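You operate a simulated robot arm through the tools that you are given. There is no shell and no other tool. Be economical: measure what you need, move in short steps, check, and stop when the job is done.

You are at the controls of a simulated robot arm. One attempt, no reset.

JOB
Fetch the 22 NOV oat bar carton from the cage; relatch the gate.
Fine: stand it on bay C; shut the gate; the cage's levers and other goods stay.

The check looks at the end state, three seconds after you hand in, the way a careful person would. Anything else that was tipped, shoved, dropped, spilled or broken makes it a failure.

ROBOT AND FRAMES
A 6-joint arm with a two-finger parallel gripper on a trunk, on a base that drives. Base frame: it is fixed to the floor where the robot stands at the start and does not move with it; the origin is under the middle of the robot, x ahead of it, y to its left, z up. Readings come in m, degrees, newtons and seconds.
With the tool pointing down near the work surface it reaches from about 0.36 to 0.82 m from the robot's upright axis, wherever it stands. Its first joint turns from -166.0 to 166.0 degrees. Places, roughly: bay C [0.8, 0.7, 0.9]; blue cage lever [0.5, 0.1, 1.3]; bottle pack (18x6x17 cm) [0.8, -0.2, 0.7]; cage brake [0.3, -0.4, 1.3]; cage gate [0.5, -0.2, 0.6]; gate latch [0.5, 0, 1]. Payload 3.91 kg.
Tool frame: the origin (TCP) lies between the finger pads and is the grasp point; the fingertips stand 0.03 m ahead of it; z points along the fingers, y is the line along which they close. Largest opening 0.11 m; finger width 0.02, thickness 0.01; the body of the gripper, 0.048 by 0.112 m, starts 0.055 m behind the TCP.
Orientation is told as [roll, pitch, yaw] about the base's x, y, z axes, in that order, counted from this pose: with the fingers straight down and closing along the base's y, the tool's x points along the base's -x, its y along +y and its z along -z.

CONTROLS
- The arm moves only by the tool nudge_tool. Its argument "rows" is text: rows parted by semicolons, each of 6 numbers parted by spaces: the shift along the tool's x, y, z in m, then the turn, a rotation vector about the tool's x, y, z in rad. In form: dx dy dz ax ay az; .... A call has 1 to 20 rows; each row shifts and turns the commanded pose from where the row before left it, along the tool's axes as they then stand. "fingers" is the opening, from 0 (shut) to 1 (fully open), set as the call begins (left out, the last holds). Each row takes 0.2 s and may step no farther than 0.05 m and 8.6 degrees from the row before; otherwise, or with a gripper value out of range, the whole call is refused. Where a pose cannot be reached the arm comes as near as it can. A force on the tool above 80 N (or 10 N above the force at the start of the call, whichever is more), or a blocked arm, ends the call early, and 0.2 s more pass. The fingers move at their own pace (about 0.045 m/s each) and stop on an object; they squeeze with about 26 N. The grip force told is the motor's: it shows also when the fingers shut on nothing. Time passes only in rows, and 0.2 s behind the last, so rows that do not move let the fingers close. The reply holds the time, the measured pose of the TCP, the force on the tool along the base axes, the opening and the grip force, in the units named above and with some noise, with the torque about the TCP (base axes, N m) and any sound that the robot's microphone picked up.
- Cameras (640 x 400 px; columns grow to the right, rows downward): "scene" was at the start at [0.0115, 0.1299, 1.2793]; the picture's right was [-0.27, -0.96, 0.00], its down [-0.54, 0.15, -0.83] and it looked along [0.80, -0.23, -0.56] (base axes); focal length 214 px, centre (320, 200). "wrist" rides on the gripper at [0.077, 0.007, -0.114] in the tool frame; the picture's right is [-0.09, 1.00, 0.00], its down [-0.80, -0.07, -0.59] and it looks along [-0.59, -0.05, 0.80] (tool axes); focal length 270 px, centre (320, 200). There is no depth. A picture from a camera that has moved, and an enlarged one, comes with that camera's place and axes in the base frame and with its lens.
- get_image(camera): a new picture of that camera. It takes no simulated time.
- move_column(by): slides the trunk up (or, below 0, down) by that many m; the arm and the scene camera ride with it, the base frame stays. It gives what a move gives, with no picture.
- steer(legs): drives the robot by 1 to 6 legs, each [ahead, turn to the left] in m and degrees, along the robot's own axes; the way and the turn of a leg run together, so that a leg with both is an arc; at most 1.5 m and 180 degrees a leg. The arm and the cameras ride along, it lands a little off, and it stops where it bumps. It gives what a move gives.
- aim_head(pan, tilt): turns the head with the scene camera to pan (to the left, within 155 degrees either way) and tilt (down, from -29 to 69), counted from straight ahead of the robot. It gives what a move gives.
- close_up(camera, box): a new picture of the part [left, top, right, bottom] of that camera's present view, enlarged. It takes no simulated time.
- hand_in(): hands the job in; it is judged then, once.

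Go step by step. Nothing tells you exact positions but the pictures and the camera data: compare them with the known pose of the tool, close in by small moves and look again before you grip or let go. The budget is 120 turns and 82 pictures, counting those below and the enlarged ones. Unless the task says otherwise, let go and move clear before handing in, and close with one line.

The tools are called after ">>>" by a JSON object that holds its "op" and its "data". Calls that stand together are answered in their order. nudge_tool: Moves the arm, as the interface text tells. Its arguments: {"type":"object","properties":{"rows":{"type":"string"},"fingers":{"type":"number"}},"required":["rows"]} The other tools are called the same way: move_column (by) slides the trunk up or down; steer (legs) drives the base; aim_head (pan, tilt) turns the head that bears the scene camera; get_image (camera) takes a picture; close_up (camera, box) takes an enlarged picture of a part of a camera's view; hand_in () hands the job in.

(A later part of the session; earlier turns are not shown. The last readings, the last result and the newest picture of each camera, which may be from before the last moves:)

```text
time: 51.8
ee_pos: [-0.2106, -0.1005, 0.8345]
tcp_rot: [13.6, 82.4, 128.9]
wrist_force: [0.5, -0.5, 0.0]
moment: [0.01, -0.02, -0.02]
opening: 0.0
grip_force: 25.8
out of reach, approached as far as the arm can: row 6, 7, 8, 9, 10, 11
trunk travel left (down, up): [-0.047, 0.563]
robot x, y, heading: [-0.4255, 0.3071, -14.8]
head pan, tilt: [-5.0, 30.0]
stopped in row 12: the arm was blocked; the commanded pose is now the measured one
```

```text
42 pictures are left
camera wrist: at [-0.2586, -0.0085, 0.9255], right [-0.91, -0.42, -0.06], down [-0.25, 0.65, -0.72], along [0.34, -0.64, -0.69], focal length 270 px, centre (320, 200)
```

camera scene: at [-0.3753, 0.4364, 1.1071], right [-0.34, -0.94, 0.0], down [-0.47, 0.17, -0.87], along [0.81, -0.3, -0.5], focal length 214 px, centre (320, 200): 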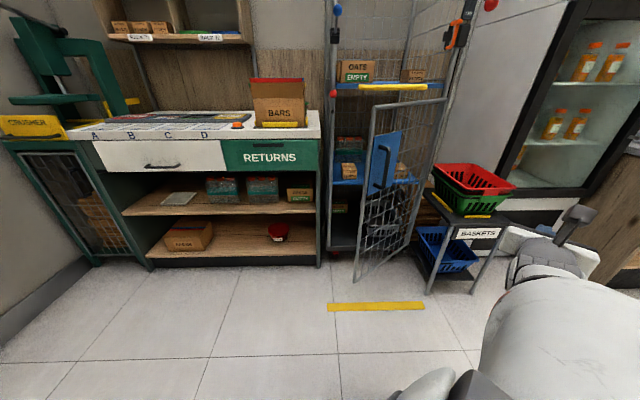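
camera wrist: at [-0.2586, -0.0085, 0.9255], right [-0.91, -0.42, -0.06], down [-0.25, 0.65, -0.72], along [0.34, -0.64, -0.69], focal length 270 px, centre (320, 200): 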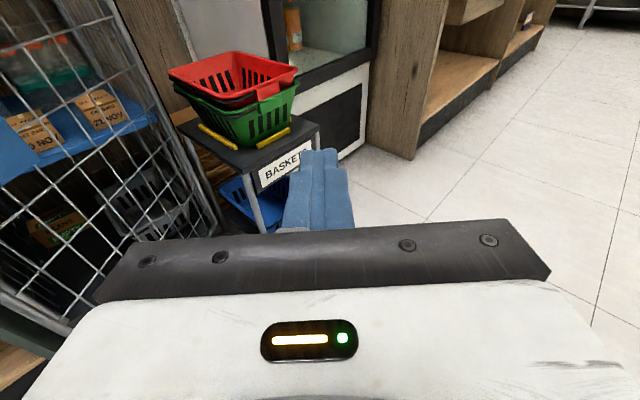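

The arm can't turn that way at this reach; nothing was touched. New plan: raise the tool, point it down, and guide the gate by its top rail from above, which works at any gate angle. First raise the trunk and bring the arm back to a comfortable pose.

>>> {"op": "move_column", "data": {"by": 0.32}}

>>> {"op": "nudge_tool", "data": {"rows": "0 -0.0418 -0.0038 0.0873 0 0; 0 -0.042 0 0.0873 0 0; 0 -0.0418 0.0035 0.0873 0 0; 0 -0.0414 0.0072 0.0873 0 0; 0 -0.0406 0.0107 0.0873 0 0; 0 -0.0395 0.0142 0.0873 0 0; 0 0 0 0 -0.12 0; 0 0 0 0 -0.1428 0; 0 0 0 0 -0.1428 0; 0 0 0 0 -0.1428 0; 0 0 0 0 -0.1428 0; 0 0 0 0 -0.1428 0"}}

```text
time: 54.9
ee_pos: [-0.2099, -0.1007, 1.1548]
tcp_rot: [13.8, 82.6, 129.2]
wrist_force: [0.8, -0.2, -0.3]
moment: [-0.01, 0.0, -0.01]
opening: 0.0003
grip_force: 25.9
trunk travel left (down, up): [-0.367, 0.243]
robot x, y, heading: [-0.4244, 0.3049, -15.2]
head pan, tilt: [-5.0, 30.0]
```

```text
time: 57.5
ee_pos: [-0.005, 0.0247, 1.1595]
tcp_rot: [-4.3, 41.9, 145.3]
wrist_force: [-0.3, -0.1, 0.5]
moment: [0.0, -0.01, 0.0]
opening: 0.0
grip_force: 26.0
out of reach, approached as far as the arm can: row 2, 3, 4, 6, 9
trunk travel left (down, up): [-0.367, 0.243]
robot x, y, heading: [-0.4256, 0.3037, -14.8]
head pan, tilt: [-5.0, 30.0]
```

>>> {"op": "nudge_tool", "data": {"rows": "0 0 0 0 -0.1466 0; 0 0 0 0 -0.1466 0; 0 0 0 0 -0.1466 0; 0 0 0 0 -0.1466 0; 0 0 0 0 -0.1466 0; 0 0 0 0 0 0.131; 0 0 0 0 0 0.131; 0 0 0 0 0 0.131; 0 0 0 0 0 0.131; 0 0 0 0 0 0", "fingers": 0.6}}

>>> {"op": "steer", "data": {"legs": [[0.1, 0]]}}

>>> {"op": "get_image", "data": {"camera": "scene"}}

>>> {"op": "get_image", "data": {"camera": "wrist"}}

```text
time: 59.7
ee_pos: [-0.1926, -0.1068, 1.1345]
tcp_rot: [-3.8, -1.4, 119.7]
wrist_force: [-0.1, 0.0, -0.1]
moment: [0.01, -0.01, -0.05]
opening: 0.0661
grip_force: 0.0
out of reach, approached as far as the arm can: row 4, 5, 6, 7, 8, 9
trunk travel left (down, up): [-0.367, 0.243]
robot x, y, heading: [-0.426, 0.3056, -15.1]
head pan, tilt: [-5.0, 30.0]
```

```text
time: 60.9
ee_pos: [-0.0913, -0.1319, 1.1344]
tcp_rot: [-3.6, -1.4, 120.1]
wrist_force: [0.3, -0.6, 0.6]
moment: [0.0, 0.0, 0.04]
opening: 0.0662
grip_force: 0.2
trunk travel left (down, up): [-0.367, 0.243]
robot x, y, heading: [-0.325, 0.2783, -14.7]
head pan, tilt: [-5.0, 30.0]
```

```text
41 pictures are left
camera scene: at [-0.2772, 0.4101, 1.4278], right [-0.34, -0.94, 0.0], down [-0.47, 0.17, -0.87], along [0.81, -0.29, -0.5], focal length 214 px, centre (320, 200)
```

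scene: 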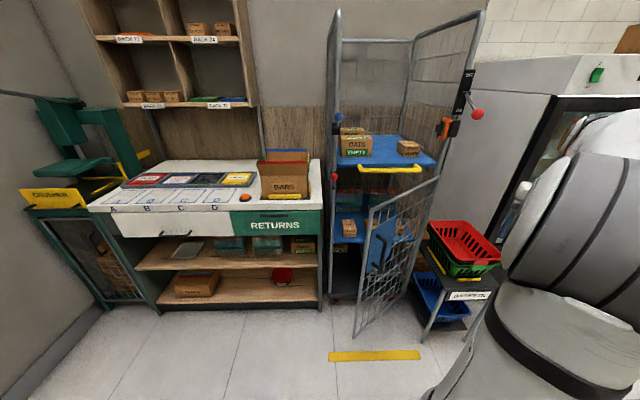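

```text
40 pictures are left
camera wrist: at [-0.063, -0.2086, 1.246], right [-0.91, -0.42, -0.06], down [-0.37, 0.7, 0.62], along [-0.22, 0.58, -0.79], focal length 270 px, centre (320, 200)
```

wrist: 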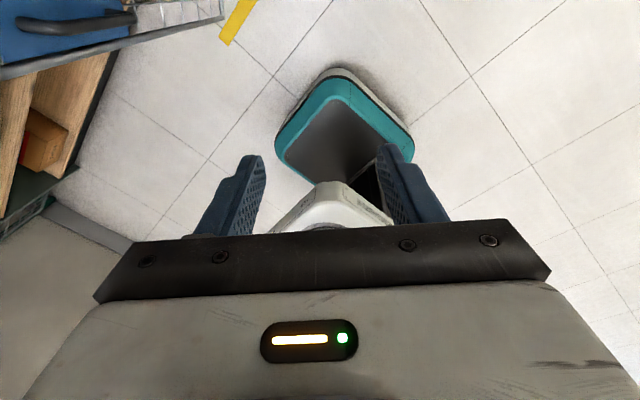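

The wrist joint is near its limit in this sense of rotation. I unwind it by 170° in clear air so the fingers can still close across the gate's rail.

>>> {"op": "nudge_tool", "data": {"rows": "0 0 0 0 0 -0.149; 0 0 0 0 0 -0.149; 0 0 0 0 0 -0.149; 0 0 0 0 0 -0.149; 0 0 0 0 0 -0.149; 0 0 0 0 0 -0.149; 0 0 0 0 0 -0.149; 0 0 0 0 0 -0.149; 0 0 0 0 0 -0.149; 0 0 0 0 0 -0.149; 0 0 0 0 0 -0.149; 0 0 0 0 0 -0.149; 0 0 0 0 0 -0.149; 0 0 0 0 0 -0.149; 0 0 0 0 0 -0.149; 0 0 0 0 0 -0.149; 0 0 0 0 0 -0.149; 0 0 0 0 0 -0.149; 0 0 0 0 0 -0.149; 0 0 0 0 0 -0.149", "fingers": 0.7}}

>>> {"op": "get_image", "data": {"camera": "wrist"}}

>>> {"op": "get_image", "data": {"camera": "scene"}}

```text
time: 65.1
ee_pos: [-0.0932, -0.1331, 1.1326]
tcp_rot: [3.5, 1.8, -69.0]
wrist_force: [-0.7, -0.7, -0.1]
moment: [-0.01, -0.01, 0.0]
opening: 0.0771
grip_force: 0.1
trunk travel left (down, up): [-0.367, 0.243]
robot x, y, heading: [-0.3279, 0.2799, -14.9]
head pan, tilt: [-5.0, 30.0]
```

```text
39 pictures are left
camera wrist: at [-0.1177, -0.0647, 1.2506], right [0.96, 0.27, 0.06], down [0.19, -0.8, 0.56], along [0.2, -0.53, -0.82], focal length 270 px, centre (320, 200)
```

wrist: 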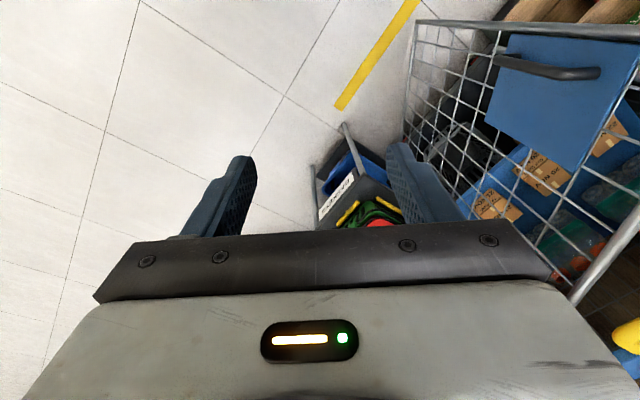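

```text
38 pictures are left
camera scene: at [-0.2774, 0.4103, 1.4278], right [-0.34, -0.94, 0.0], down [-0.47, 0.17, -0.87], along [0.81, -0.29, -0.5], focal length 214 px, centre (320, 200)
```

scene: 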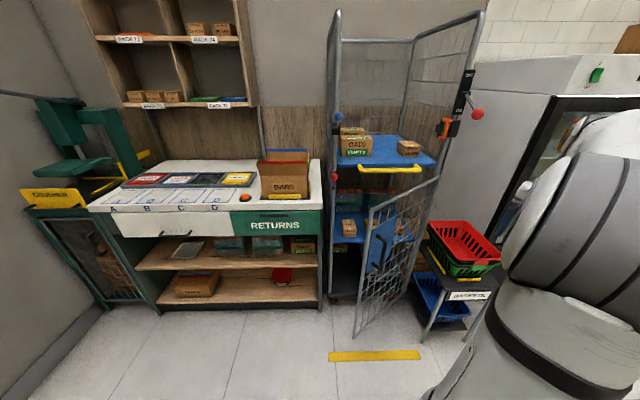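

The tool now points down near (-0.09, -0.13, 1.13). The gate's rail runs from about (0.37, -0.40) to its free end (0.25, 0.03), z≈1.03. I move above the rail near its free end.

>>> {"op": "nudge_tool", "data": {"rows": "-0.0026 0.0419 0 0 0 0; -0.0026 0.0419 0 0 0 0; -0.0026 0.0419 0 0 0 0; -0.0026 0.0419 0 0 0 0; -0.0026 0.0419 0 0 0 0; -0.0026 0.0419 0 0 0 0; -0.0026 0.0419 0 0 0 0; -0.0026 0.0419 0 0 0 0; -0.0026 0.0419 0 0 0 0; 0 0 0 0 0 0"}}

>>> {"op": "get_image", "data": {"camera": "wrist"}}

>>> {"op": "close_up", "data": {"camera": "scene", "box": [300, 80, 500, 280]}}

```text
time: 67.3
ee_pos: [0.2682, -0.0193, 1.1554]
tcp_rot: [3.4, 1.9, -69.2]
wrist_force: [-0.5, -0.4, -0.3]
moment: [-0.01, 0.01, -0.01]
opening: 0.0769
grip_force: 0.0
trunk travel left (down, up): [-0.367, 0.243]
robot x, y, heading: [-0.3269, 0.2797, -14.8]
head pan, tilt: [-5.0, 30.0]
```

```text
37 pictures are left
camera wrist: at [0.2427, 0.0487, 1.2732], right [0.96, 0.27, 0.06], down [0.19, -0.8, 0.56], along [0.2, -0.53, -0.82], focal length 270 px, centre (320, 200)
```

wrist: 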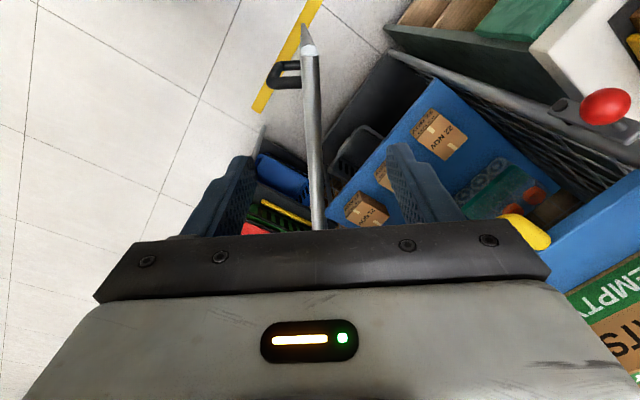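

```text
2.00 times, centred on (400, 180) of scene
camera zoom: at [-0.277, 0.4104, 1.4278], right [-0.34, -0.94, 0.0], down [-0.47, 0.17, -0.87], along [0.81, -0.29, -0.5], focal length 429 px, centre (160, 240)
```

zoom: 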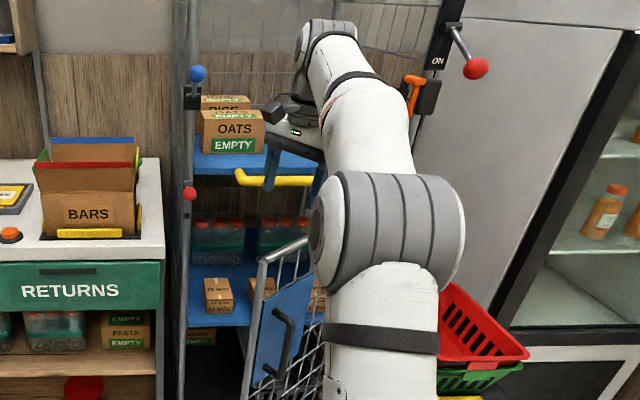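

The rail lies exactly between the fingers. I lower over it and close loosely.

>>> {"op": "nudge_tool", "data": {"rows": "0 0 0.04 0 0 0; 0 0 0.04 0 0 0; 0 0 0.038 0 0 0; 0 0 0 0 0 0"}}

>>> {"op": "nudge_tool", "data": {"rows": "0 0 0 0 0 0; 0 0 0 0 0 0; 0 0 0 0 0 0", "fingers": 0.25}}

>>> {"op": "get_image", "data": {"camera": "wrist"}}

```text
time: 68.3
ee_pos: [0.2753, -0.0169, 1.0384]
tcp_rot: [3.5, 1.9, -69.0]
wrist_force: [0.1, 0.5, -0.3]
moment: [-0.01, -0.02, -0.01]
opening: 0.077
grip_force: 0.0
trunk travel left (down, up): [-0.367, 0.243]
robot x, y, heading: [-0.3251, 0.28, -14.8]
head pan, tilt: [-5.0, 30.0]
```

```text
time: 69.1
ee_pos: [0.2755, -0.0153, 1.0398]
tcp_rot: [3.5, 2.0, -69.2]
wrist_force: [0.3, 0.0, 0.1]
moment: [-0.01, 0.02, 0.01]
opening: 0.0273
grip_force: 0.1
trunk travel left (down, up): [-0.367, 0.243]
robot x, y, heading: [-0.3304, 0.2781, -14.9]
head pan, tilt: [-5.0, 30.0]
```

```text
35 pictures are left
camera wrist: at [0.2494, 0.0525, 1.1565], right [0.96, 0.27, 0.06], down [0.19, -0.8, 0.56], along [0.2, -0.53, -0.82], focal length 270 px, centre (320, 200)
```

wrist: 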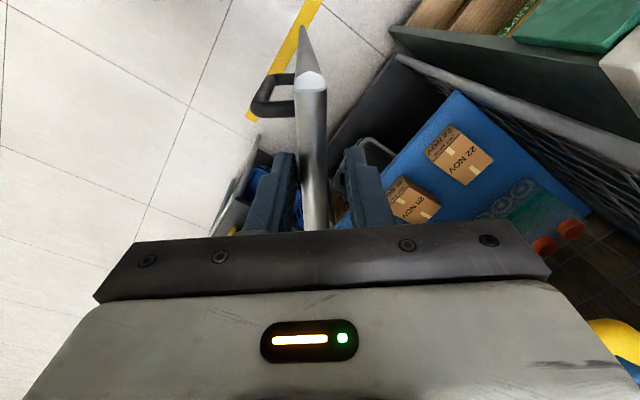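

Now I walk the rail along its arc, about 40° more.

>>> {"op": "nudge_tool", "data": {"rows": "0.0024 -0.0343 -0.002 0 0 -0.0873; 0.0024 -0.0343 -0.002 0 0 -0.0873; 0.0024 -0.0343 -0.002 0 0 -0.0873; 0.0024 -0.0343 -0.001 0 0 -0.0873; 0.0024 -0.0343 -0.001 0 0 -0.0873; 0.0024 -0.0343 0 0 0 -0.0873; 0.0024 -0.0343 0 0 0 -0.0873; 0 0 0 0 0 0"}}

>>> {"op": "get_image", "data": {"camera": "wrist"}}

```text
time: 70.9
ee_pos: [0.0721, -0.1423, 1.024]
tcp_rot: [3.9, -0.5, -34.0]
wrist_force: [-0.2, 0.6, 0.8]
moment: [0.0, 0.02, 0.02]
opening: 0.0275
grip_force: 0.1
trunk travel left (down, up): [-0.367, 0.243]
robot x, y, heading: [-0.3314, 0.2784, -14.4]
head pan, tilt: [-5.0, 30.0]
```

```text
34 pictures are left
camera wrist: at [0.0075, -0.0991, 1.1398], right [0.63, 0.77, 0.07], down [0.6, -0.54, 0.59], along [0.5, -0.33, -0.8], focal length 270 px, centre (320, 200)
```

wrist: 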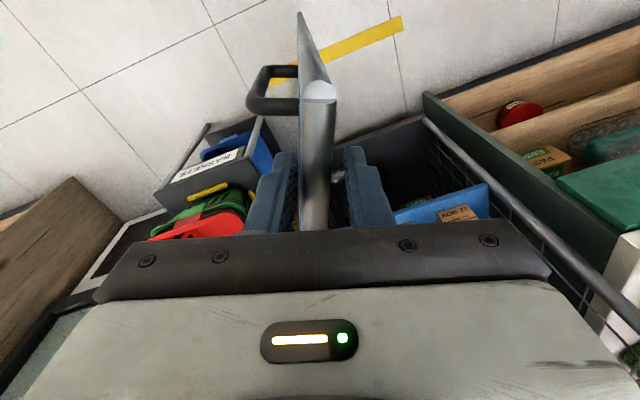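

Smooth, with no force. The gate is about 66° open; I carry on another 40°.

>>> {"op": "nudge_tool", "data": {"rows": "0.0024 -0.0343 -0.001 0 0 -0.0873; 0.0024 -0.0343 -0.001 0 0 -0.0873; 0.0024 -0.0343 -0.001 0 0 -0.0873; 0.0024 -0.0343 -0.002 0 0 -0.0873; 0.0024 -0.0343 -0.002 0 0 -0.0873; 0.0024 -0.0343 -0.002 0 0 -0.0873; 0.0024 -0.0343 -0.002 0 0 -0.0873; 0.0024 -0.0343 -0.002 0 0 -0.0873; 0 0 0 0 0 0"}}

>>> {"op": "get_image", "data": {"camera": "scene"}}

```text
time: 72.8
ee_pos: [-0.0115, -0.3772, 1.0246]
tcp_rot: [4.2, -3.2, 6.1]
wrist_force: [5.7, 54.2, -6.7]
moment: [-0.44, -0.65, -1.13]
opening: 0.1034
grip_force: 26.5
trunk travel left (down, up): [-0.367, 0.243]
robot x, y, heading: [-0.3262, 0.276, -14.9]
head pan, tilt: [-5.0, 30.0]
stopped in row 9: the force on the tool passed its limit at 100 N (the readings are from after the stop); the commanded pose is now the measured one
```

```text
33 pictures are left
camera scene: at [-0.2759, 0.4174, 1.427], right [-0.34, -0.94, 0.01], down [-0.47, 0.17, -0.87], along [0.81, -0.3, -0.5], focal length 214 px, centre (320, 200)
```

scene: 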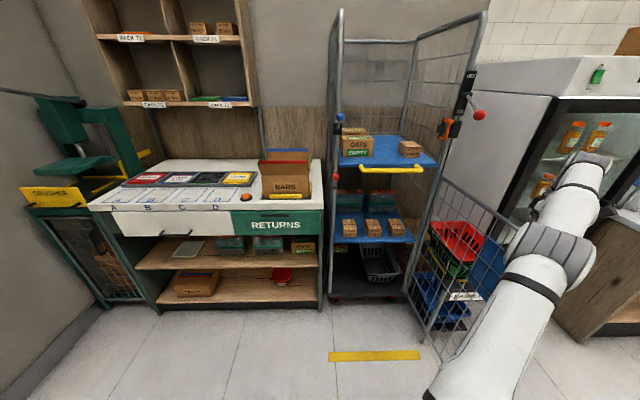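

The gate came to a stop at about 100° and loaded the tool. I ease back a little, lift clear and check the baskets beside it.

>>> {"op": "nudge_tool", "data": {"rows": "0 0.01 0 0 0 0; 0 0.015 0 0 0 0; 0 0 0 0 0 0", "fingers": 0.6}}

>>> {"op": "nudge_tool", "data": {"rows": "0 0 -0.04 0 0 0; 0 0 -0.04 0 0 0; 0 0 -0.04 0 0 0; 0 0 0 0 0 0"}}

>>> {"op": "close_up", "data": {"camera": "scene", "box": [320, 100, 540, 360]}}

>>> {"op": "get_image", "data": {"camera": "wrist"}}

```text
time: 73.6
ee_pos: [-0.0191, -0.3592, 1.0267]
tcp_rot: [3.8, -3.1, 5.9]
wrist_force: [3.8, 10.9, 4.8]
moment: [0.21, 0.1, -0.25]
opening: 0.0715
grip_force: 5.2
trunk travel left (down, up): [-0.367, 0.243]
robot x, y, heading: [-0.3304, 0.2782, -14.7]
head pan, tilt: [-5.0, 30.0]
```

```text
time: 74.6
ee_pos: [-0.0326, -0.3511, 1.1253]
tcp_rot: [4.1, -3.2, 6.0]
wrist_force: [0.3, 0.5, 1.0]
moment: [0.0, 0.02, -0.05]
opening: 0.0659
grip_force: 0.0
out of reach, approached as far as the arm can: row 2, 3
trunk travel left (down, up): [-0.367, 0.243]
robot x, y, heading: [-0.3307, 0.276, -14.7]
head pan, tilt: [-5.0, 30.0]
```

```text
1.54 times, centred on (430, 230) of scene
camera zoom: at [-0.2772, 0.4103, 1.4277], right [-0.34, -0.94, 0.0], down [-0.47, 0.17, -0.87], along [0.81, -0.29, -0.5], focal length 330 px, centre (151, 154)
```

zoom: 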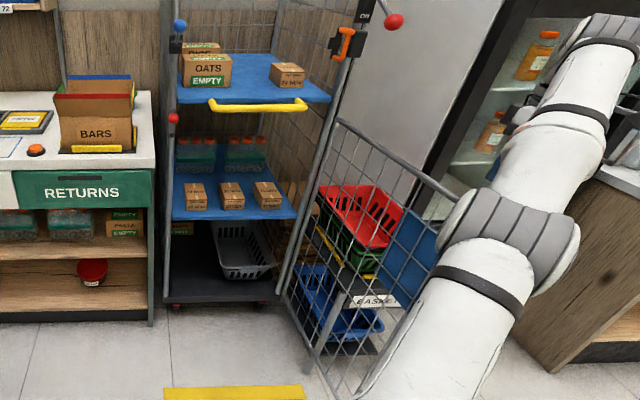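

```text
31 pictures are left
camera wrist: at [-0.1129, -0.3611, 1.2365], right [-0.02, 1.0, 0.07], down [0.78, -0.03, 0.63], along [0.63, 0.07, -0.77], focal length 270 px, centre (320, 200)
```

wrist: 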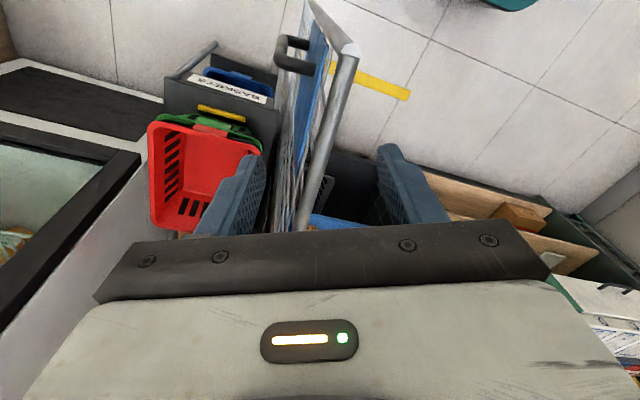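

The gate is clear of the baskets, which look undisturbed, and it stands open about 95°. Now I bring the arm back in front of the robot and roll the wrist so the camera will be on top when level.

>>> {"op": "nudge_tool", "data": {"rows": "-0.0207 0.0408 0 0 0 0; -0.0207 0.0408 0 0 0 0; -0.0207 0.0408 0 0 0 0; -0.0207 0.0408 0 0 0 0; -0.0207 0.0408 0 0 0 0; -0.0207 0.0408 0 0 0 0; -0.0207 0.0408 0 0 0 0; -0.0207 0.0408 0 0 0 0; -0.0207 0.0408 0 0 0 0; -0.0207 0.0408 0 0 0 0; -0.0207 0.0408 0 0 0 0; 0 0 0 0 0 0.149; 0 0 0 0 0 0.149; 0 0 0 0 0 0.149; 0 0 0 0 0 0.149; 0 0 0 0 0 0.149; 0 0 0 0 0 0.149; 0 0 0 0 0 0.149; 0 0 0 0 0 0.149; 0 0 0 0 0 0.149"}}

>>> {"op": "nudge_tool", "data": {"rows": "0 0 0 0 0 0.149; 0 0 0 0 0 0.149; 0 0 0 0 0 0.149; 0 0 0 0 0 0.149; 0 0 0 0 0 0.149; 0 0 0 0 0 0.149; 0 0 0 0 0 0.149; 0 0 0 0 0 0.149; 0 0 0 0 0 0.149; 0 0 0 0 0 0.149; 0 0 0 0 0 0.149; 0 0 0 0 0 0.149; 0 0 0 0 0 0.149; 0 0 0 0 0 0"}}

```text
time: 78.8
ee_pos: [0.1483, 0.114, 1.1687]
tcp_rot: [4.0, 3.2, -70.7]
wrist_force: [-0.8, -1.1, -0.2]
moment: [0.0, -0.03, 0.03]
opening: 0.066
grip_force: 0.1
trunk travel left (down, up): [-0.367, 0.243]
robot x, y, heading: [-0.3294, 0.2727, -15.0]
head pan, tilt: [-5.0, 30.0]
```

```text
time: 81.8
ee_pos: [0.1477, 0.1142, 1.1681]
tcp_rot: [-4.4, 2.6, 177.9]
wrist_force: [0.8, 0.0, 1.2]
moment: [0.02, -0.02, -0.02]
opening: 0.0661
grip_force: 0.1
trunk travel left (down, up): [-0.367, 0.243]
robot x, y, heading: [-0.3286, 0.2779, -15.1]
head pan, tilt: [-5.0, 30.0]
```

>>> {"op": "nudge_tool", "data": {"rows": "0.03 0 0 0 0.1418 0; 0 0 0 0 0.1418 0; 0 0 0 0 0.1418 0; 0 0 0 0 0.1418 0; 0 0 0 0 0.1418 0; 0 0 0 0 0.1418 0; 0 0 0 0 0.1418 0; 0 0 0 0 0.1 0; 0 0 0 0 0 0"}}

>>> {"op": "get_image", "data": {"camera": "wrist"}}

```text
time: 83.8
ee_pos: [0.1776, 0.1138, 1.1701]
tcp_rot: [-10.3, 64.8, 168.9]
wrist_force: [-0.3, 0.3, -0.2]
moment: [0.03, 0.01, -0.01]
opening: 0.0659
grip_force: 0.0
trunk travel left (down, up): [-0.367, 0.243]
robot x, y, heading: [-0.3273, 0.2776, -15.0]
head pan, tilt: [-5.0, 30.0]
```

```text
30 pictures are left
camera wrist: at [0.106, 0.0999, 1.2878], right [-0.07, -0.99, -0.16], down [-0.87, 0.13, -0.47], along [0.48, 0.1, -0.87], focal length 270 px, centre (320, 200)
```

wrist: 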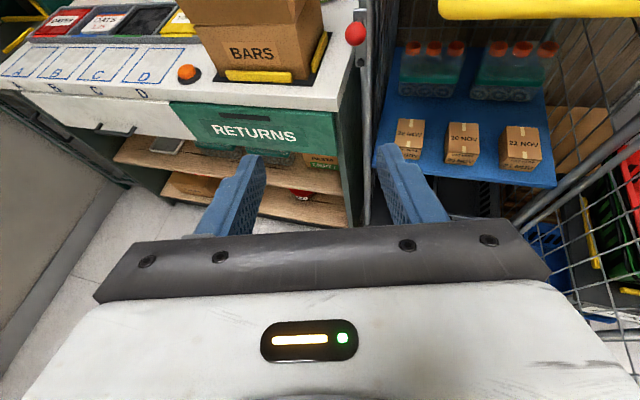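

>>> {"op": "close_up", "data": {"camera": "wrist", "box": [370, 90, 570, 200]}}

```text
3.20 times, centred on (470, 145) of wrist
camera zoom: at [0.106, 0.0999, 1.2878], right [-0.07, -0.99, -0.16], down [-0.87, 0.13, -0.47], along [0.48, 0.1, -0.87], focal length 865 px, centre (-160, 376)
```

zoom: 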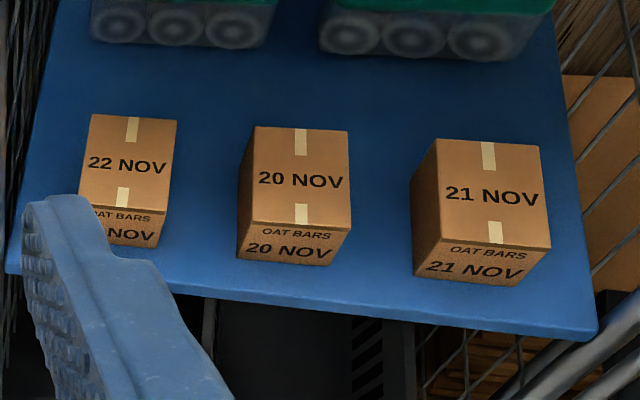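

Labels are clear: 22 NOV is the left carton, top centre near (0.617, -0.102, 0.67), about 8 cm wide and 6 cm high. I lower the trunk, open the fingers fully and drive up to the opening.

>>> {"op": "move_column", "data": {"by": -0.36}}

>>> {"op": "nudge_tool", "data": {"rows": "0 0 0 0 0 -0.05; 0 0 0 0 0 -0.05; 0 0 0 0 0 -0.03; 0 0 0 0 0 0", "fingers": 1}}

>>> {"op": "aim_head", "data": {"pan": -15, "tilt": 35}}

>>> {"op": "get_image", "data": {"camera": "scene"}}

```text
time: 87.3
ee_pos: [0.1782, 0.1147, 0.8104]
tcp_rot: [-10.4, 64.7, 169.0]
wrist_force: [-0.4, 0.6, -0.6]
moment: [0.01, 0.0, -0.03]
opening: 0.0661
grip_force: 0.1
trunk travel left (down, up): [-0.007, 0.603]
robot x, y, heading: [-0.3281, 0.2783, -14.7]
head pan, tilt: [-5.0, 30.0]
```

```text
time: 88.3
ee_pos: [0.1778, 0.1138, 0.8108]
tcp_rot: [5.7, 65.0, -173.3]
wrist_force: [-0.1, -0.1, 0.0]
moment: [-0.02, -0.01, -0.01]
opening: 0.11
grip_force: 0.0
trunk travel left (down, up): [-0.007, 0.603]
robot x, y, heading: [-0.3281, 0.276, -14.9]
head pan, tilt: [-5.0, 30.0]
```

```text
time: 89.0
ee_pos: [0.1789, 0.1145, 0.8101]
tcp_rot: [5.7, 65.1, -173.4]
wrist_force: [-0.1, 0.3, 0.1]
moment: [0.0, 0.01, -0.02]
opening: 0.11
grip_force: 0.1
trunk travel left (down, up): [-0.007, 0.603]
robot x, y, heading: [-0.3291, 0.2792, -15.0]
head pan, tilt: [-15.0, 35.0]
```

```text
28 pictures are left
camera scene: at [-0.2861, 0.3973, 1.06], right [-0.5, -0.87, 0.0], down [-0.5, 0.29, -0.82], along [0.71, -0.41, -0.57], focal length 214 px, centre (320, 200)
```

scene: 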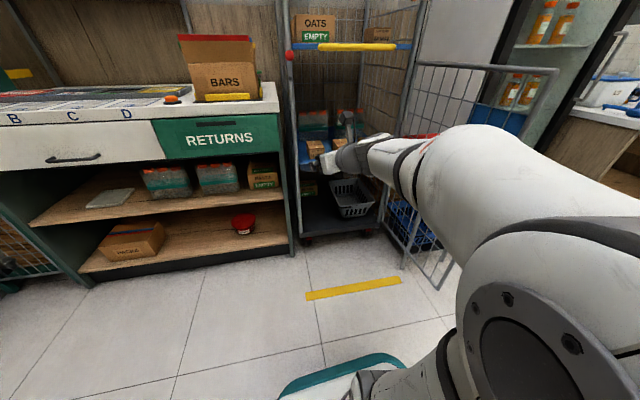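

The tool points level-ish to the opening. I correct its roll and yaw, turn the base 10° right, then drive in 0.27 m.

>>> {"op": "nudge_tool", "data": {"rows": "0 0 0 -0.064 0 0.053; 0 0 0 -0.063 0 0.053; 0 0 0 0 0 0"}}

>>> {"op": "steer", "data": {"legs": [[0, -10], [0.27, 0]]}}

>>> {"op": "get_image", "data": {"camera": "wrist"}}

>>> {"op": "get_image", "data": {"camera": "scene"}}

```text
time: 89.8
ee_pos: [0.1785, 0.1145, 0.811]
tcp_rot: [-0.2, 65.4, 172.0]
wrist_force: [-0.2, -0.1, 0.1]
moment: [-0.04, 0.0, 0.01]
opening: 0.11
grip_force: 0.0
trunk travel left (down, up): [-0.007, 0.603]
robot x, y, heading: [-0.3281, 0.2804, -14.8]
head pan, tilt: [-15.0, 35.0]
```

```text
time: 92.4
ee_pos: [0.3879, -0.0923, 0.8096]
tcp_rot: [-0.2, 65.3, 161.5]
wrist_force: [0.1, -0.8, -0.4]
moment: [0.0, 0.01, 0.01]
opening: 0.1102
grip_force: 0.1
trunk travel left (down, up): [-0.007, 0.603]
robot x, y, heading: [-0.0793, 0.1638, -25.6]
head pan, tilt: [-15.0, 35.0]
```

```text
27 pictures are left
camera wrist: at [0.3178, -0.0765, 0.9282], right [-0.35, -0.93, -0.08], down [-0.81, 0.34, -0.48], along [0.48, -0.1, -0.87], focal length 270 px, centre (320, 200)
```

wrist: 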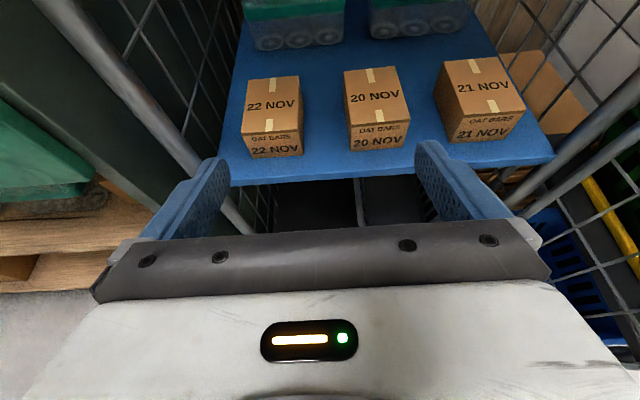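

```text
26 pictures are left
camera scene: at [-0.0162, 0.2726, 1.06], right [-0.65, -0.76, 0.0], down [-0.44, 0.37, -0.82], along [0.62, -0.53, -0.57], focal length 214 px, centre (320, 200)
```

scene: 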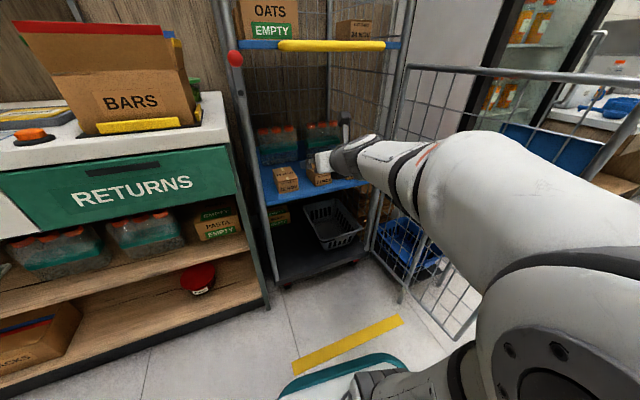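

I have a clean view. The 22 NOV carton is centred near (0.63, -0.10), top at 0.663, shelf at 0.612. I shift left and go down to grasp height, still outside the cage.

>>> {"op": "nudge_tool", "data": {"rows": "-0.0212 -0.0138 0.0316 0 0 0; -0.0212 -0.0138 0.0316 0 0 0; -0.0212 -0.0138 0.0316 0 0 0; -0.0212 -0.0138 0.0316 0 0 0; -0.0212 -0.0138 0.0316 0 0 0; 0 0 0 0 0 0"}}

>>> {"op": "get_image", "data": {"camera": "wrist"}}

```text
time: 93.8
ee_pos: [0.5013, -0.0696, 0.6517]
tcp_rot: [-1.0, 65.3, 161.6]
wrist_force: [0.3, -0.6, -0.2]
moment: [0.03, -0.02, 0.0]
opening: 0.1099
grip_force: 0.0
out of reach, approached as far as the arm can: row 5
trunk travel left (down, up): [-0.007, 0.603]
robot x, y, heading: [-0.0804, 0.1615, -25.5]
head pan, tilt: [-15.0, 35.0]
```

```text
25 pictures are left
camera wrist: at [0.4309, -0.0569, 0.7703], right [-0.33, -0.94, -0.09], down [-0.81, 0.33, -0.48], along [0.48, -0.09, -0.87], focal length 270 px, centre (320, 200)
```

wrist: 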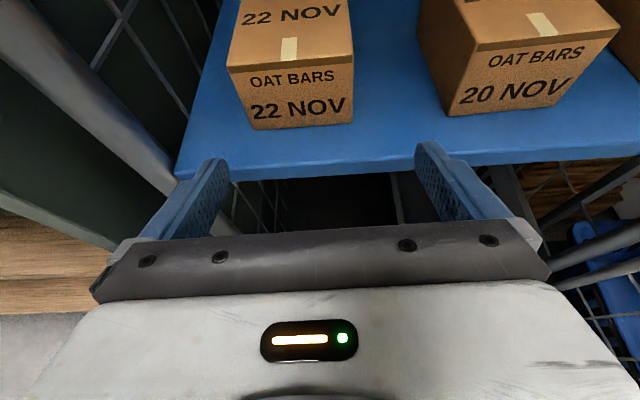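

The arm is at a limit to the left, about 1.5 cm short of the carton's line. I shift the arm right and turn the base 6° left instead, so it reaches comfortably.

>>> {"op": "nudge_tool", "data": {"rows": "0 0.03 -0.02 -0.048 0 0.022; 0 0.03 0 -0.047 0 0.022; 0 0 0 0 0 0"}}

>>> {"op": "steer", "data": {"legs": [[0, 6]]}}

>>> {"op": "get_image", "data": {"camera": "wrist"}}

```text
time: 94.6
ee_pos: [0.4621, -0.1217, 0.661]
tcp_rot: [-0.6, 65.3, 155.3]
wrist_force: [-0.5, 0.4, 0.0]
moment: [-0.03, 0.01, -0.01]
opening: 0.1102
grip_force: 0.1
trunk travel left (down, up): [-0.007, 0.603]
robot x, y, heading: [-0.0804, 0.1591, -25.5]
head pan, tilt: [-15.0, 35.0]
```

```text
time: 95.5
ee_pos: [0.4891, -0.0643, 0.6616]
tcp_rot: [-0.7, 65.3, 161.5]
wrist_force: [-0.7, -0.8, 1.1]
moment: [0.03, 0.02, 0.01]
opening: 0.11
grip_force: 0.1
trunk travel left (down, up): [-0.007, 0.603]
robot x, y, heading: [-0.0812, 0.1637, -20.1]
head pan, tilt: [-15.0, 35.0]
```

```text
24 pictures are left
camera wrist: at [0.4194, -0.0501, 0.7797], right [-0.34, -0.94, -0.08], down [-0.81, 0.34, -0.48], along [0.48, -0.09, -0.87], focal length 270 px, centre (320, 200)
```

wrist: 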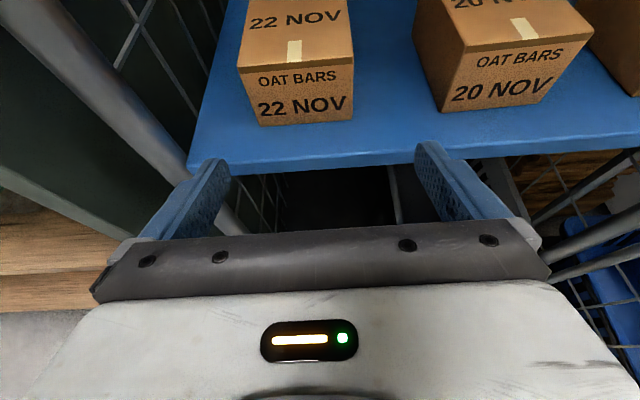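

Still 1.3 cm of lateral error. I correct it with the arm, drop 1 cm and move to just before the carton.

>>> {"op": "nudge_tool", "data": {"rows": "0 -0.007 0.01 0 0 0; 0.003 -0.006 0.015 0 0 0; 0.003 0 0.015 0 0 0; 0 0 0 0 0 0"}}

>>> {"op": "get_image", "data": {"camera": "wrist"}}

```text
time: 96.5
ee_pos: [0.5262, -0.074, 0.6542]
tcp_rot: [-1.1, 65.2, 161.6]
wrist_force: [0.3, -0.1, 1.1]
moment: [-0.03, -0.03, 0.01]
opening: 0.1099
grip_force: 0.0
out of reach, approached as far as the arm can: row 2
trunk travel left (down, up): [-0.007, 0.603]
robot x, y, heading: [-0.075, 0.1617, -20.2]
head pan, tilt: [-15.0, 35.0]
```

```text
23 pictures are left
camera wrist: at [0.457, -0.061, 0.7728], right [-0.33, -0.94, -0.09], down [-0.81, 0.33, -0.48], along [0.48, -0.09, -0.87], focal length 270 px, centre (320, 200)
```

wrist: 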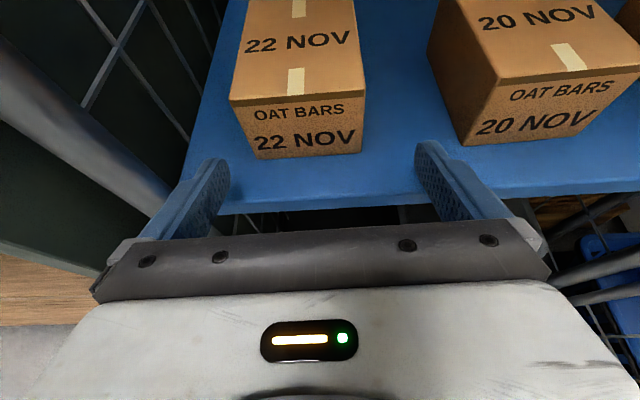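

>>> {"op": "nudge_tool", "data": {"rows": "0 0.01 0 0 0 -0.03; 0 0 0 0 0 0"}}

>>> {"op": "steer", "data": {"legs": [[0, 1.0]]}}

>>> {"op": "get_image", "data": {"camera": "wrist"}}

```text
time: 97.2
ee_pos: [0.5224, -0.0835, 0.6545]
tcp_rot: [3.1, 65.2, 165.6]
wrist_force: [0.4, -0.2, -0.2]
moment: [0.04, 0.0, 0.04]
opening: 0.1101
grip_force: 0.2
trunk travel left (down, up): [-0.007, 0.603]
robot x, y, heading: [-0.0813, 0.1603, -19.9]
head pan, tilt: [-15.0, 35.0]
```

```text
time: 97.9
ee_pos: [0.5285, -0.0708, 0.6546]
tcp_rot: [3.2, 65.2, 166.6]
wrist_force: [1.1, 0.7, 0.4]
moment: [-0.01, -0.04, -0.01]
opening: 0.1099
grip_force: 0.1
trunk travel left (down, up): [-0.007, 0.603]
robot x, y, heading: [-0.0856, 0.1579, -19.4]
head pan, tilt: [-15.0, 35.0]
```

```text
22 pictures are left
camera wrist: at [0.4583, -0.0557, 0.7731], right [-0.31, -0.95, -0.06], down [-0.82, 0.3, -0.48], along [0.47, -0.1, -0.88], focal length 270 px, centre (320, 200)
```

wrist: 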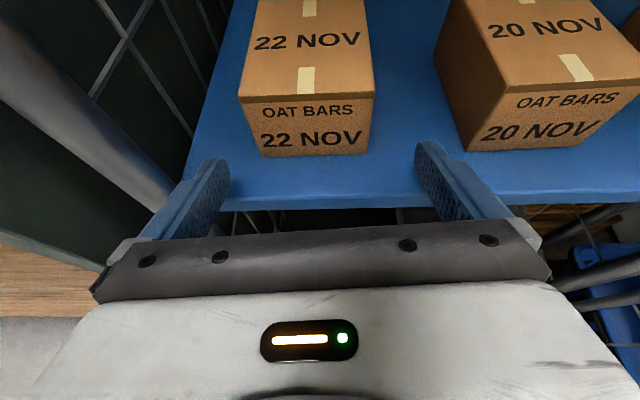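

Carton and fingers are now lined up within a few millimetres. I advance over the carton in short steps.

>>> {"op": "nudge_tool", "data": {"rows": "0.007 -0.001 0.0215 0 0 0; 0.007 -0.001 0.0215 0 0 0; 0.007 -0.001 0.0215 0 0 0; 0.007 0 0.0215 0 0 0; 0 0 0 0 0 0"}}

>>> {"op": "get_image", "data": {"camera": "wrist"}}

```text
time: 99.1
ee_pos: [0.6159, -0.0946, 0.6449]
tcp_rot: [3.1, 65.2, 166.8]
wrist_force: [0.2, 0.4, 0.6]
moment: [-0.02, -0.01, -0.01]
opening: 0.11
grip_force: 0.0
trunk travel left (down, up): [-0.007, 0.603]
robot x, y, heading: [-0.0803, 0.158, -19.3]
head pan, tilt: [-15.0, 35.0]
```

```text
21 pictures are left
camera wrist: at [0.5467, -0.0796, 0.7626], right [-0.31, -0.95, -0.06], down [-0.82, 0.3, -0.48], along [0.47, -0.1, -0.88], focal length 270 px, centre (320, 200)
```

wrist: 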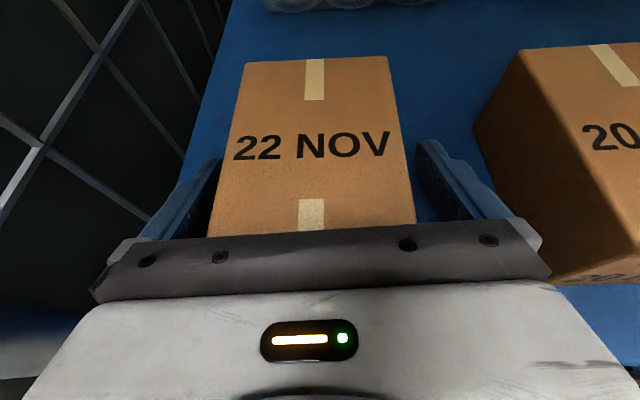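

The fingers straddle the 22 NOV carton. I close on it.

>>> {"op": "nudge_tool", "data": {"rows": "0 -0.002 0 0 0 0; 0 0 0 0 0 0; 0 0 0 0 0 0; 0 0 0 0 0 0; 0 0 0 0 0 0", "fingers": 0}}

>>> {"op": "move_column", "data": {"by": 0.06}}

>>> {"op": "get_image", "data": {"camera": "wrist"}}

```text
time: 100.3
ee_pos: [0.6159, -0.0935, 0.6443]
tcp_rot: [2.9, 65.2, 166.6]
wrist_force: [0.7, -0.9, 1.3]
moment: [0.08, 0.01, 0.01]
opening: 0.0753
grip_force: 25.8
trunk travel left (down, up): [-0.007, 0.603]
robot x, y, heading: [-0.079, 0.1595, -19.4]
head pan, tilt: [-15.0, 35.0]
```

```text
time: 101.3
ee_pos: [0.6165, -0.0925, 0.7035]
tcp_rot: [2.9, 65.2, 166.8]
wrist_force: [-0.2, -0.5, -1.9]
moment: [0.02, 0.03, 0.03]
opening: 0.0751
grip_force: 25.9
trunk travel left (down, up): [-0.067, 0.543]
robot x, y, heading: [-0.082, 0.1586, -19.1]
head pan, tilt: [-15.0, 35.0]
```

```text
20 pictures are left
camera wrist: at [0.547, -0.078, 0.8221], right [-0.31, -0.95, -0.06], down [-0.82, 0.3, -0.48], along [0.47, -0.1, -0.88], focal length 270 px, centre (320, 200)
```

wrist: 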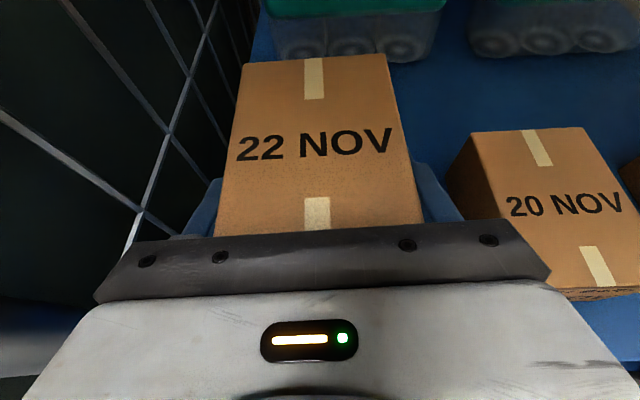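

The carton is held and lifted cleanly. I reverse straight out of the cage, then raise it to counter height.

>>> {"op": "steer", "data": {"legs": [[-0.65, 0]]}}

>>> {"op": "move_column", "data": {"by": 0.38}}

>>> {"op": "aim_head", "data": {"pan": 20, "tilt": 25}}

>>> {"op": "get_image", "data": {"camera": "scene"}}

```text
time: 104.9
ee_pos: [-0.0022, 0.1295, 0.7037]
tcp_rot: [2.8, 65.2, 167.3]
wrist_force: [0.2, 0.2, -2.4]
moment: [0.01, -0.03, 0.01]
opening: 0.0751
grip_force: 26.0
trunk travel left (down, up): [-0.067, 0.543]
robot x, y, heading: [-0.702, 0.3738, -18.7]
head pan, tilt: [-15.0, 35.0]
```

```text
time: 108.6
ee_pos: [-0.0019, 0.1301, 1.085]
tcp_rot: [2.9, 65.1, 167.3]
wrist_force: [-0.2, 0.1, -2.1]
moment: [0.02, 0.01, -0.01]
opening: 0.075
grip_force: 25.8
trunk travel left (down, up): [-0.447, 0.163]
robot x, y, heading: [-0.6979, 0.3738, -18.7]
head pan, tilt: [-15.0, 35.0]
```

```text
time: 109.6
ee_pos: [-0.002, 0.1296, 1.0842]
tcp_rot: [2.9, 65.2, 167.3]
wrist_force: [0.5, 0.2, -2.6]
moment: [-0.01, 0.02, -0.02]
opening: 0.0749
grip_force: 26.2
trunk travel left (down, up): [-0.447, 0.163]
robot x, y, heading: [-0.6997, 0.3754, -18.7]
head pan, tilt: [20.0, 25.0]
```

```text
19 pictures are left
camera scene: at [-0.6318, 0.5418, 1.5157], right [0.02, -1.0, 0.0], down [-0.42, -0.01, -0.91], along [0.91, 0.02, -0.42], focal length 214 px, centre (320, 200)
```

scene: 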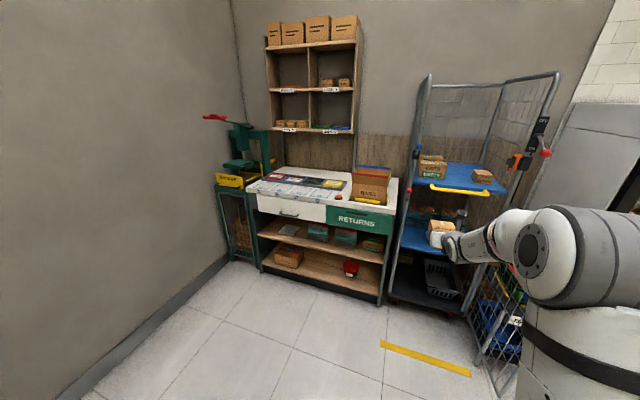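

The way is clear: wall at the far left, crusher beyond the counter's end. I drive round to stand in front of the bays.

>>> {"op": "steer", "data": {"legs": [[0, 66.5], [0.735, 0], [0, -58]]}}

>>> {"op": "aim_head", "data": {"pan": -5, "tilt": 30}}

>>> {"op": "get_image", "data": {"camera": "scene"}}

>>> {"op": "get_image", "data": {"camera": "wrist"}}

```text
time: 118.9
ee_pos: [0.5404, 0.7596, 1.0825]
tcp_rot: [2.8, 65.1, 175.3]
wrist_force: [0.6, 0.1, -2.3]
moment: [0.0, 0.01, -0.02]
opening: 0.0748
grip_force: 26.1
trunk travel left (down, up): [-0.447, 0.163]
robot x, y, heading: [-0.1844, 0.9224, -9.3]
head pan, tilt: [20.0, 25.0]
stopped in leg 3: the robot was blocked; the commanded pose is now the measured one
```

```text
time: 119.8
ee_pos: [0.5411, 0.7601, 1.0829]
tcp_rot: [2.9, 65.1, 175.3]
wrist_force: [0.3, 0.6, -0.5]
moment: [-0.01, 0.0, -0.01]
opening: 0.0753
grip_force: 26.1
trunk travel left (down, up): [-0.447, 0.163]
robot x, y, heading: [-0.1833, 0.9212, -9.4]
head pan, tilt: [-5.0, 30.0]
```

```text
18 pictures are left
camera scene: at [-0.1448, 1.06, 1.5078], right [-0.25, -0.97, 0.0], down [-0.48, 0.12, -0.87], along [0.84, -0.21, -0.5], focal length 214 px, centre (320, 200)
```

scene: 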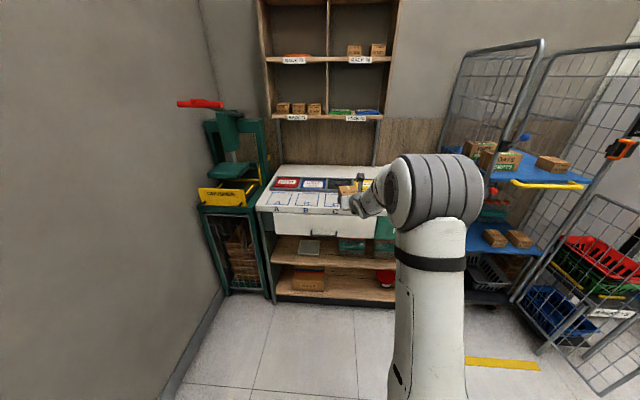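

```text
17 pictures are left
camera wrist: at [0.47, 0.7637, 1.2013], right [-0.16, -0.98, -0.06], down [-0.86, 0.17, -0.48], along [0.48, -0.03, -0.88], focal length 270 px, centre (320, 200)
```

wrist: 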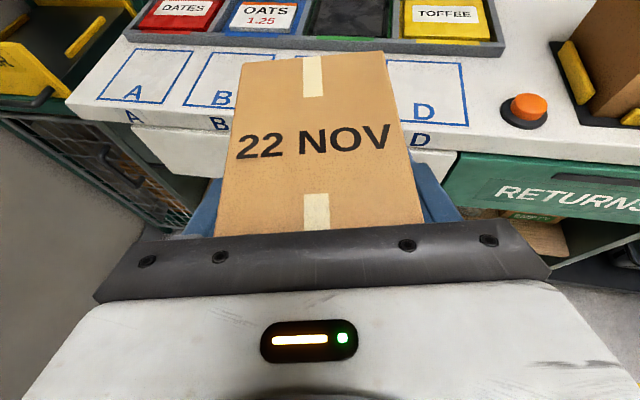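

The carton is nicely in front of bay C. The last turn reported being blocked, so I check what is beside and behind the base.

>>> {"op": "aim_head", "data": {"pan": 130, "tilt": 50}}

>>> {"op": "get_image", "data": {"camera": "scene"}}

```text
time: 122.0
ee_pos: [0.5411, 0.7591, 1.083]
tcp_rot: [2.8, 65.1, 175.3]
wrist_force: [-0.1, 1.1, -1.7]
moment: [0.06, 0.02, -0.01]
opening: 0.0746
grip_force: 26.4
trunk travel left (down, up): [-0.447, 0.163]
robot x, y, heading: [-0.1848, 0.9228, -9.5]
head pan, tilt: [130.0, 50.0]
```

```text
16 pictures are left
camera scene: at [-0.2716, 1.1488, 1.4783], right [0.86, 0.51, 0.0], down [0.39, -0.66, -0.64], along [-0.33, 0.55, -0.77], focal length 214 px, centre (320, 200)
```

scene: 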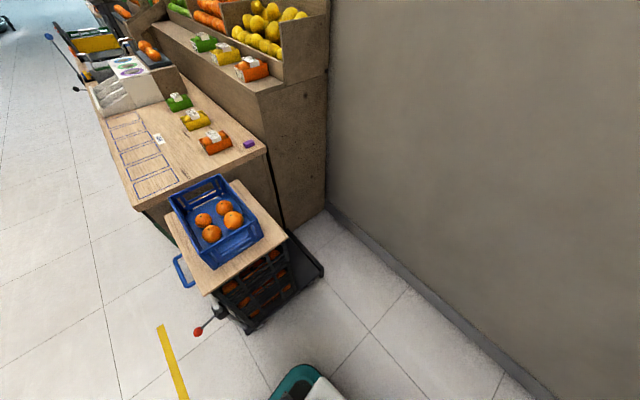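

The base isn't touching the trolley; all clear. Bay C's centre works out at about (0.84, 0.71) with yaw -19°. I turn the tool 10° to match, then drive 0.29 m ahead.

>>> {"op": "nudge_tool", "data": {"rows": "0 0 0 -0.083 0 0.039; 0 0 0 -0.083 0 0.038; 0 0 0 0 0 0"}}

>>> {"op": "steer", "data": {"legs": [[0.285, 0]]}}

>>> {"op": "aim_head", "data": {"pan": -5, "tilt": 40}}

>>> {"op": "get_image", "data": {"camera": "wrist"}}

>>> {"op": "close_up", "data": {"camera": "scene", "box": [200, 80, 440, 280]}}

```text
time: 122.8
ee_pos: [0.541, 0.7575, 1.0818]
tcp_rot: [2.2, 65.0, 172.7]
wrist_force: [-0.1, 0.2, -2.0]
moment: [0.0, 0.04, 0.03]
opening: 0.0749
grip_force: 26.3
out of reach, approached as far as the arm can: row 1, 2
trunk travel left (down, up): [-0.447, 0.163]
robot x, y, heading: [-0.1789, 0.9221, -9.6]
head pan, tilt: [130.0, 50.0]
```

```text
time: 124.8
ee_pos: [0.8306, 0.7111, 1.0836]
tcp_rot: [2.1, 64.9, 172.7]
wrist_force: [0.3, -1.1, -1.9]
moment: [0.01, 0.01, -0.01]
opening: 0.0747
grip_force: 26.2
trunk travel left (down, up): [-0.447, 0.163]
robot x, y, heading: [0.1063, 0.8733, -9.2]
head pan, tilt: [130.0, 50.0]
```

```text
time: 126.9
ee_pos: [0.8306, 0.7104, 1.0845]
tcp_rot: [2.1, 64.9, 172.7]
wrist_force: [0.3, -0.6, -1.7]
moment: [-0.02, 0.01, -0.02]
opening: 0.0748
grip_force: 26.2
trunk travel left (down, up): [-0.447, 0.163]
robot x, y, heading: [0.1067, 0.8729, -9.0]
head pan, tilt: [-5.0, 40.0]
```

```text
15 pictures are left
camera wrist: at [0.7601, 0.7172, 1.2016], right [-0.2, -0.98, -0.06], down [-0.86, 0.2, -0.48], along [0.48, -0.04, -0.88], focal length 270 px, centre (320, 200)
```

wrist: 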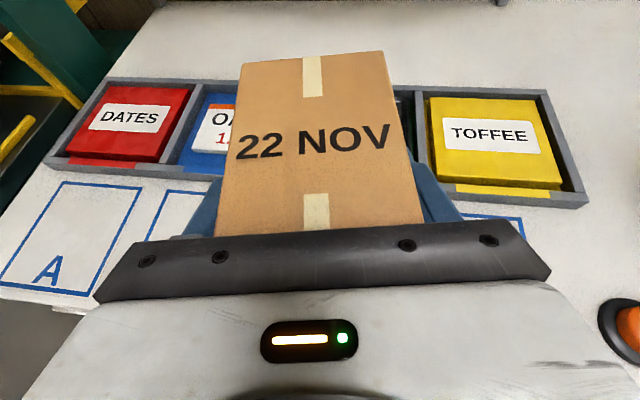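

```text
2.00 times, centred on (320, 180) of scene
camera zoom: at [0.1391, 1.0135, 1.4924], right [-0.25, -0.97, 0.0], down [-0.62, 0.16, -0.77], along [0.74, -0.19, -0.64], focal length 429 px, centre (320, 240)
```

zoom: 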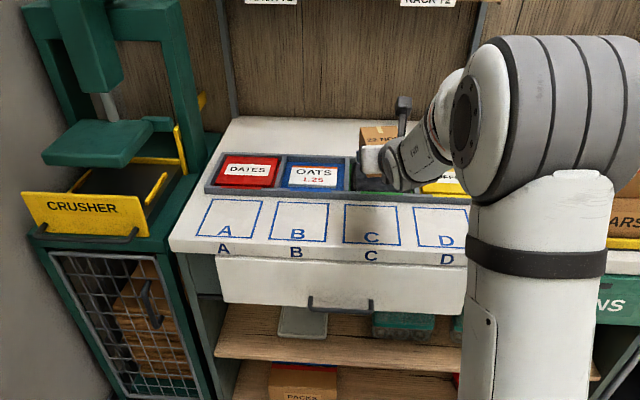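

The carton hangs right over bay C (its shadow falls inside the outline), turned about 8° from square but well within it. I lower most of the way and look.

>>> {"op": "move_column", "data": {"by": -0.13}}

>>> {"op": "close_up", "data": {"camera": "scene", "box": [260, 80, 460, 260]}}

```text
time: 128.5
ee_pos: [0.831, 0.7103, 0.9534]
tcp_rot: [2.3, 65.0, 172.8]
wrist_force: [0.7, 0.3, -2.4]
moment: [0.01, 0.01, -0.02]
opening: 0.0747
grip_force: 26.5
trunk travel left (down, up): [-0.317, 0.293]
robot x, y, heading: [0.1072, 0.873, -9.2]
head pan, tilt: [-5.0, 40.0]
```

```text
2.22 times, centred on (360, 170) of scene
camera zoom: at [0.139, 1.0135, 1.3625], right [-0.25, -0.97, 0.0], down [-0.62, 0.16, -0.77], along [0.74, -0.19, -0.64], focal length 477 px, centre (231, 267)
```

zoom: 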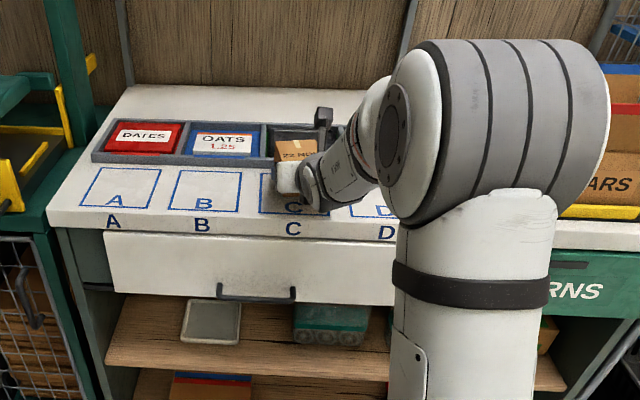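

>>> {"op": "nudge_tool", "data": {"rows": "-0.0073 0 0.0033 0 0 0; -0.0055 0 0.0025 0 0 0; 0 0 0 0 0 0"}}

>>> {"op": "nudge_tool", "data": {"rows": "-0.0036 0 0.0017 0 0 0; 0 0 0 0 0 0"}}

```text
time: 129.3
ee_pos: [0.829, 0.7096, 0.9389]
tcp_rot: [1.9, 64.9, 172.7]
wrist_force: [-0.7, -0.4, -1.8]
moment: [-0.02, -0.02, 0.02]
opening: 0.0747
grip_force: 25.7
trunk travel left (down, up): [-0.317, 0.293]
robot x, y, heading: [0.1084, 0.8724, -9.5]
head pan, tilt: [-5.0, 40.0]
```

```text
time: 129.9
ee_pos: [0.83, 0.7101, 0.9351]
tcp_rot: [1.9, 64.8, 172.7]
wrist_force: [0.1, 1.0, -1.5]
moment: [0.0, 0.04, 0.02]
opening: 0.0745
grip_force: 26.1
trunk travel left (down, up): [-0.317, 0.293]
robot x, y, heading: [0.1057, 0.8747, -9.5]
head pan, tilt: [-5.0, 40.0]
```

No contact yet; I keep going in 2–3 mm steps.

>>> {"op": "nudge_tool", "data": {"rows": "-0.0023 0 0.001 0 0 0; 0 0 0 0 0 0"}}

>>> {"op": "nudge_tool", "data": {"rows": "-0.0023 0 0.001 0 0 0; 0 0 0 0 0 0"}}

>>> {"op": "nudge_tool", "data": {"rows": "-0.0023 0 0.001 0 0 0; 0 0 0 0 0 0"}}

```text
time: 130.5
ee_pos: [0.8307, 0.71, 0.933]
tcp_rot: [1.9, 64.8, 172.7]
wrist_force: [0.2, 0.3, -2.6]
moment: [0.04, 0.01, 0.01]
opening: 0.0747
grip_force: 25.8
trunk travel left (down, up): [-0.317, 0.293]
robot x, y, heading: [0.1073, 0.8742, -9.3]
head pan, tilt: [-5.0, 40.0]
```

```text
time: 131.1
ee_pos: [0.83, 0.7089, 0.931]
tcp_rot: [1.8, 64.8, 172.7]
wrist_force: [0.2, -0.5, -1.6]
moment: [-0.01, -0.02, -0.01]
opening: 0.0748
grip_force: 25.8
trunk travel left (down, up): [-0.317, 0.293]
robot x, y, heading: [0.1084, 0.8766, -9.5]
head pan, tilt: [-5.0, 40.0]
```

```text
time: 131.7
ee_pos: [0.8298, 0.7093, 0.929]
tcp_rot: [1.8, 64.7, 172.7]
wrist_force: [0.4, -0.3, -1.6]
moment: [0.0, 0.02, -0.02]
opening: 0.075
grip_force: 26.5
trunk travel left (down, up): [-0.317, 0.293]
robot x, y, heading: [0.1058, 0.8754, -9.2]
head pan, tilt: [-5.0, 40.0]
```

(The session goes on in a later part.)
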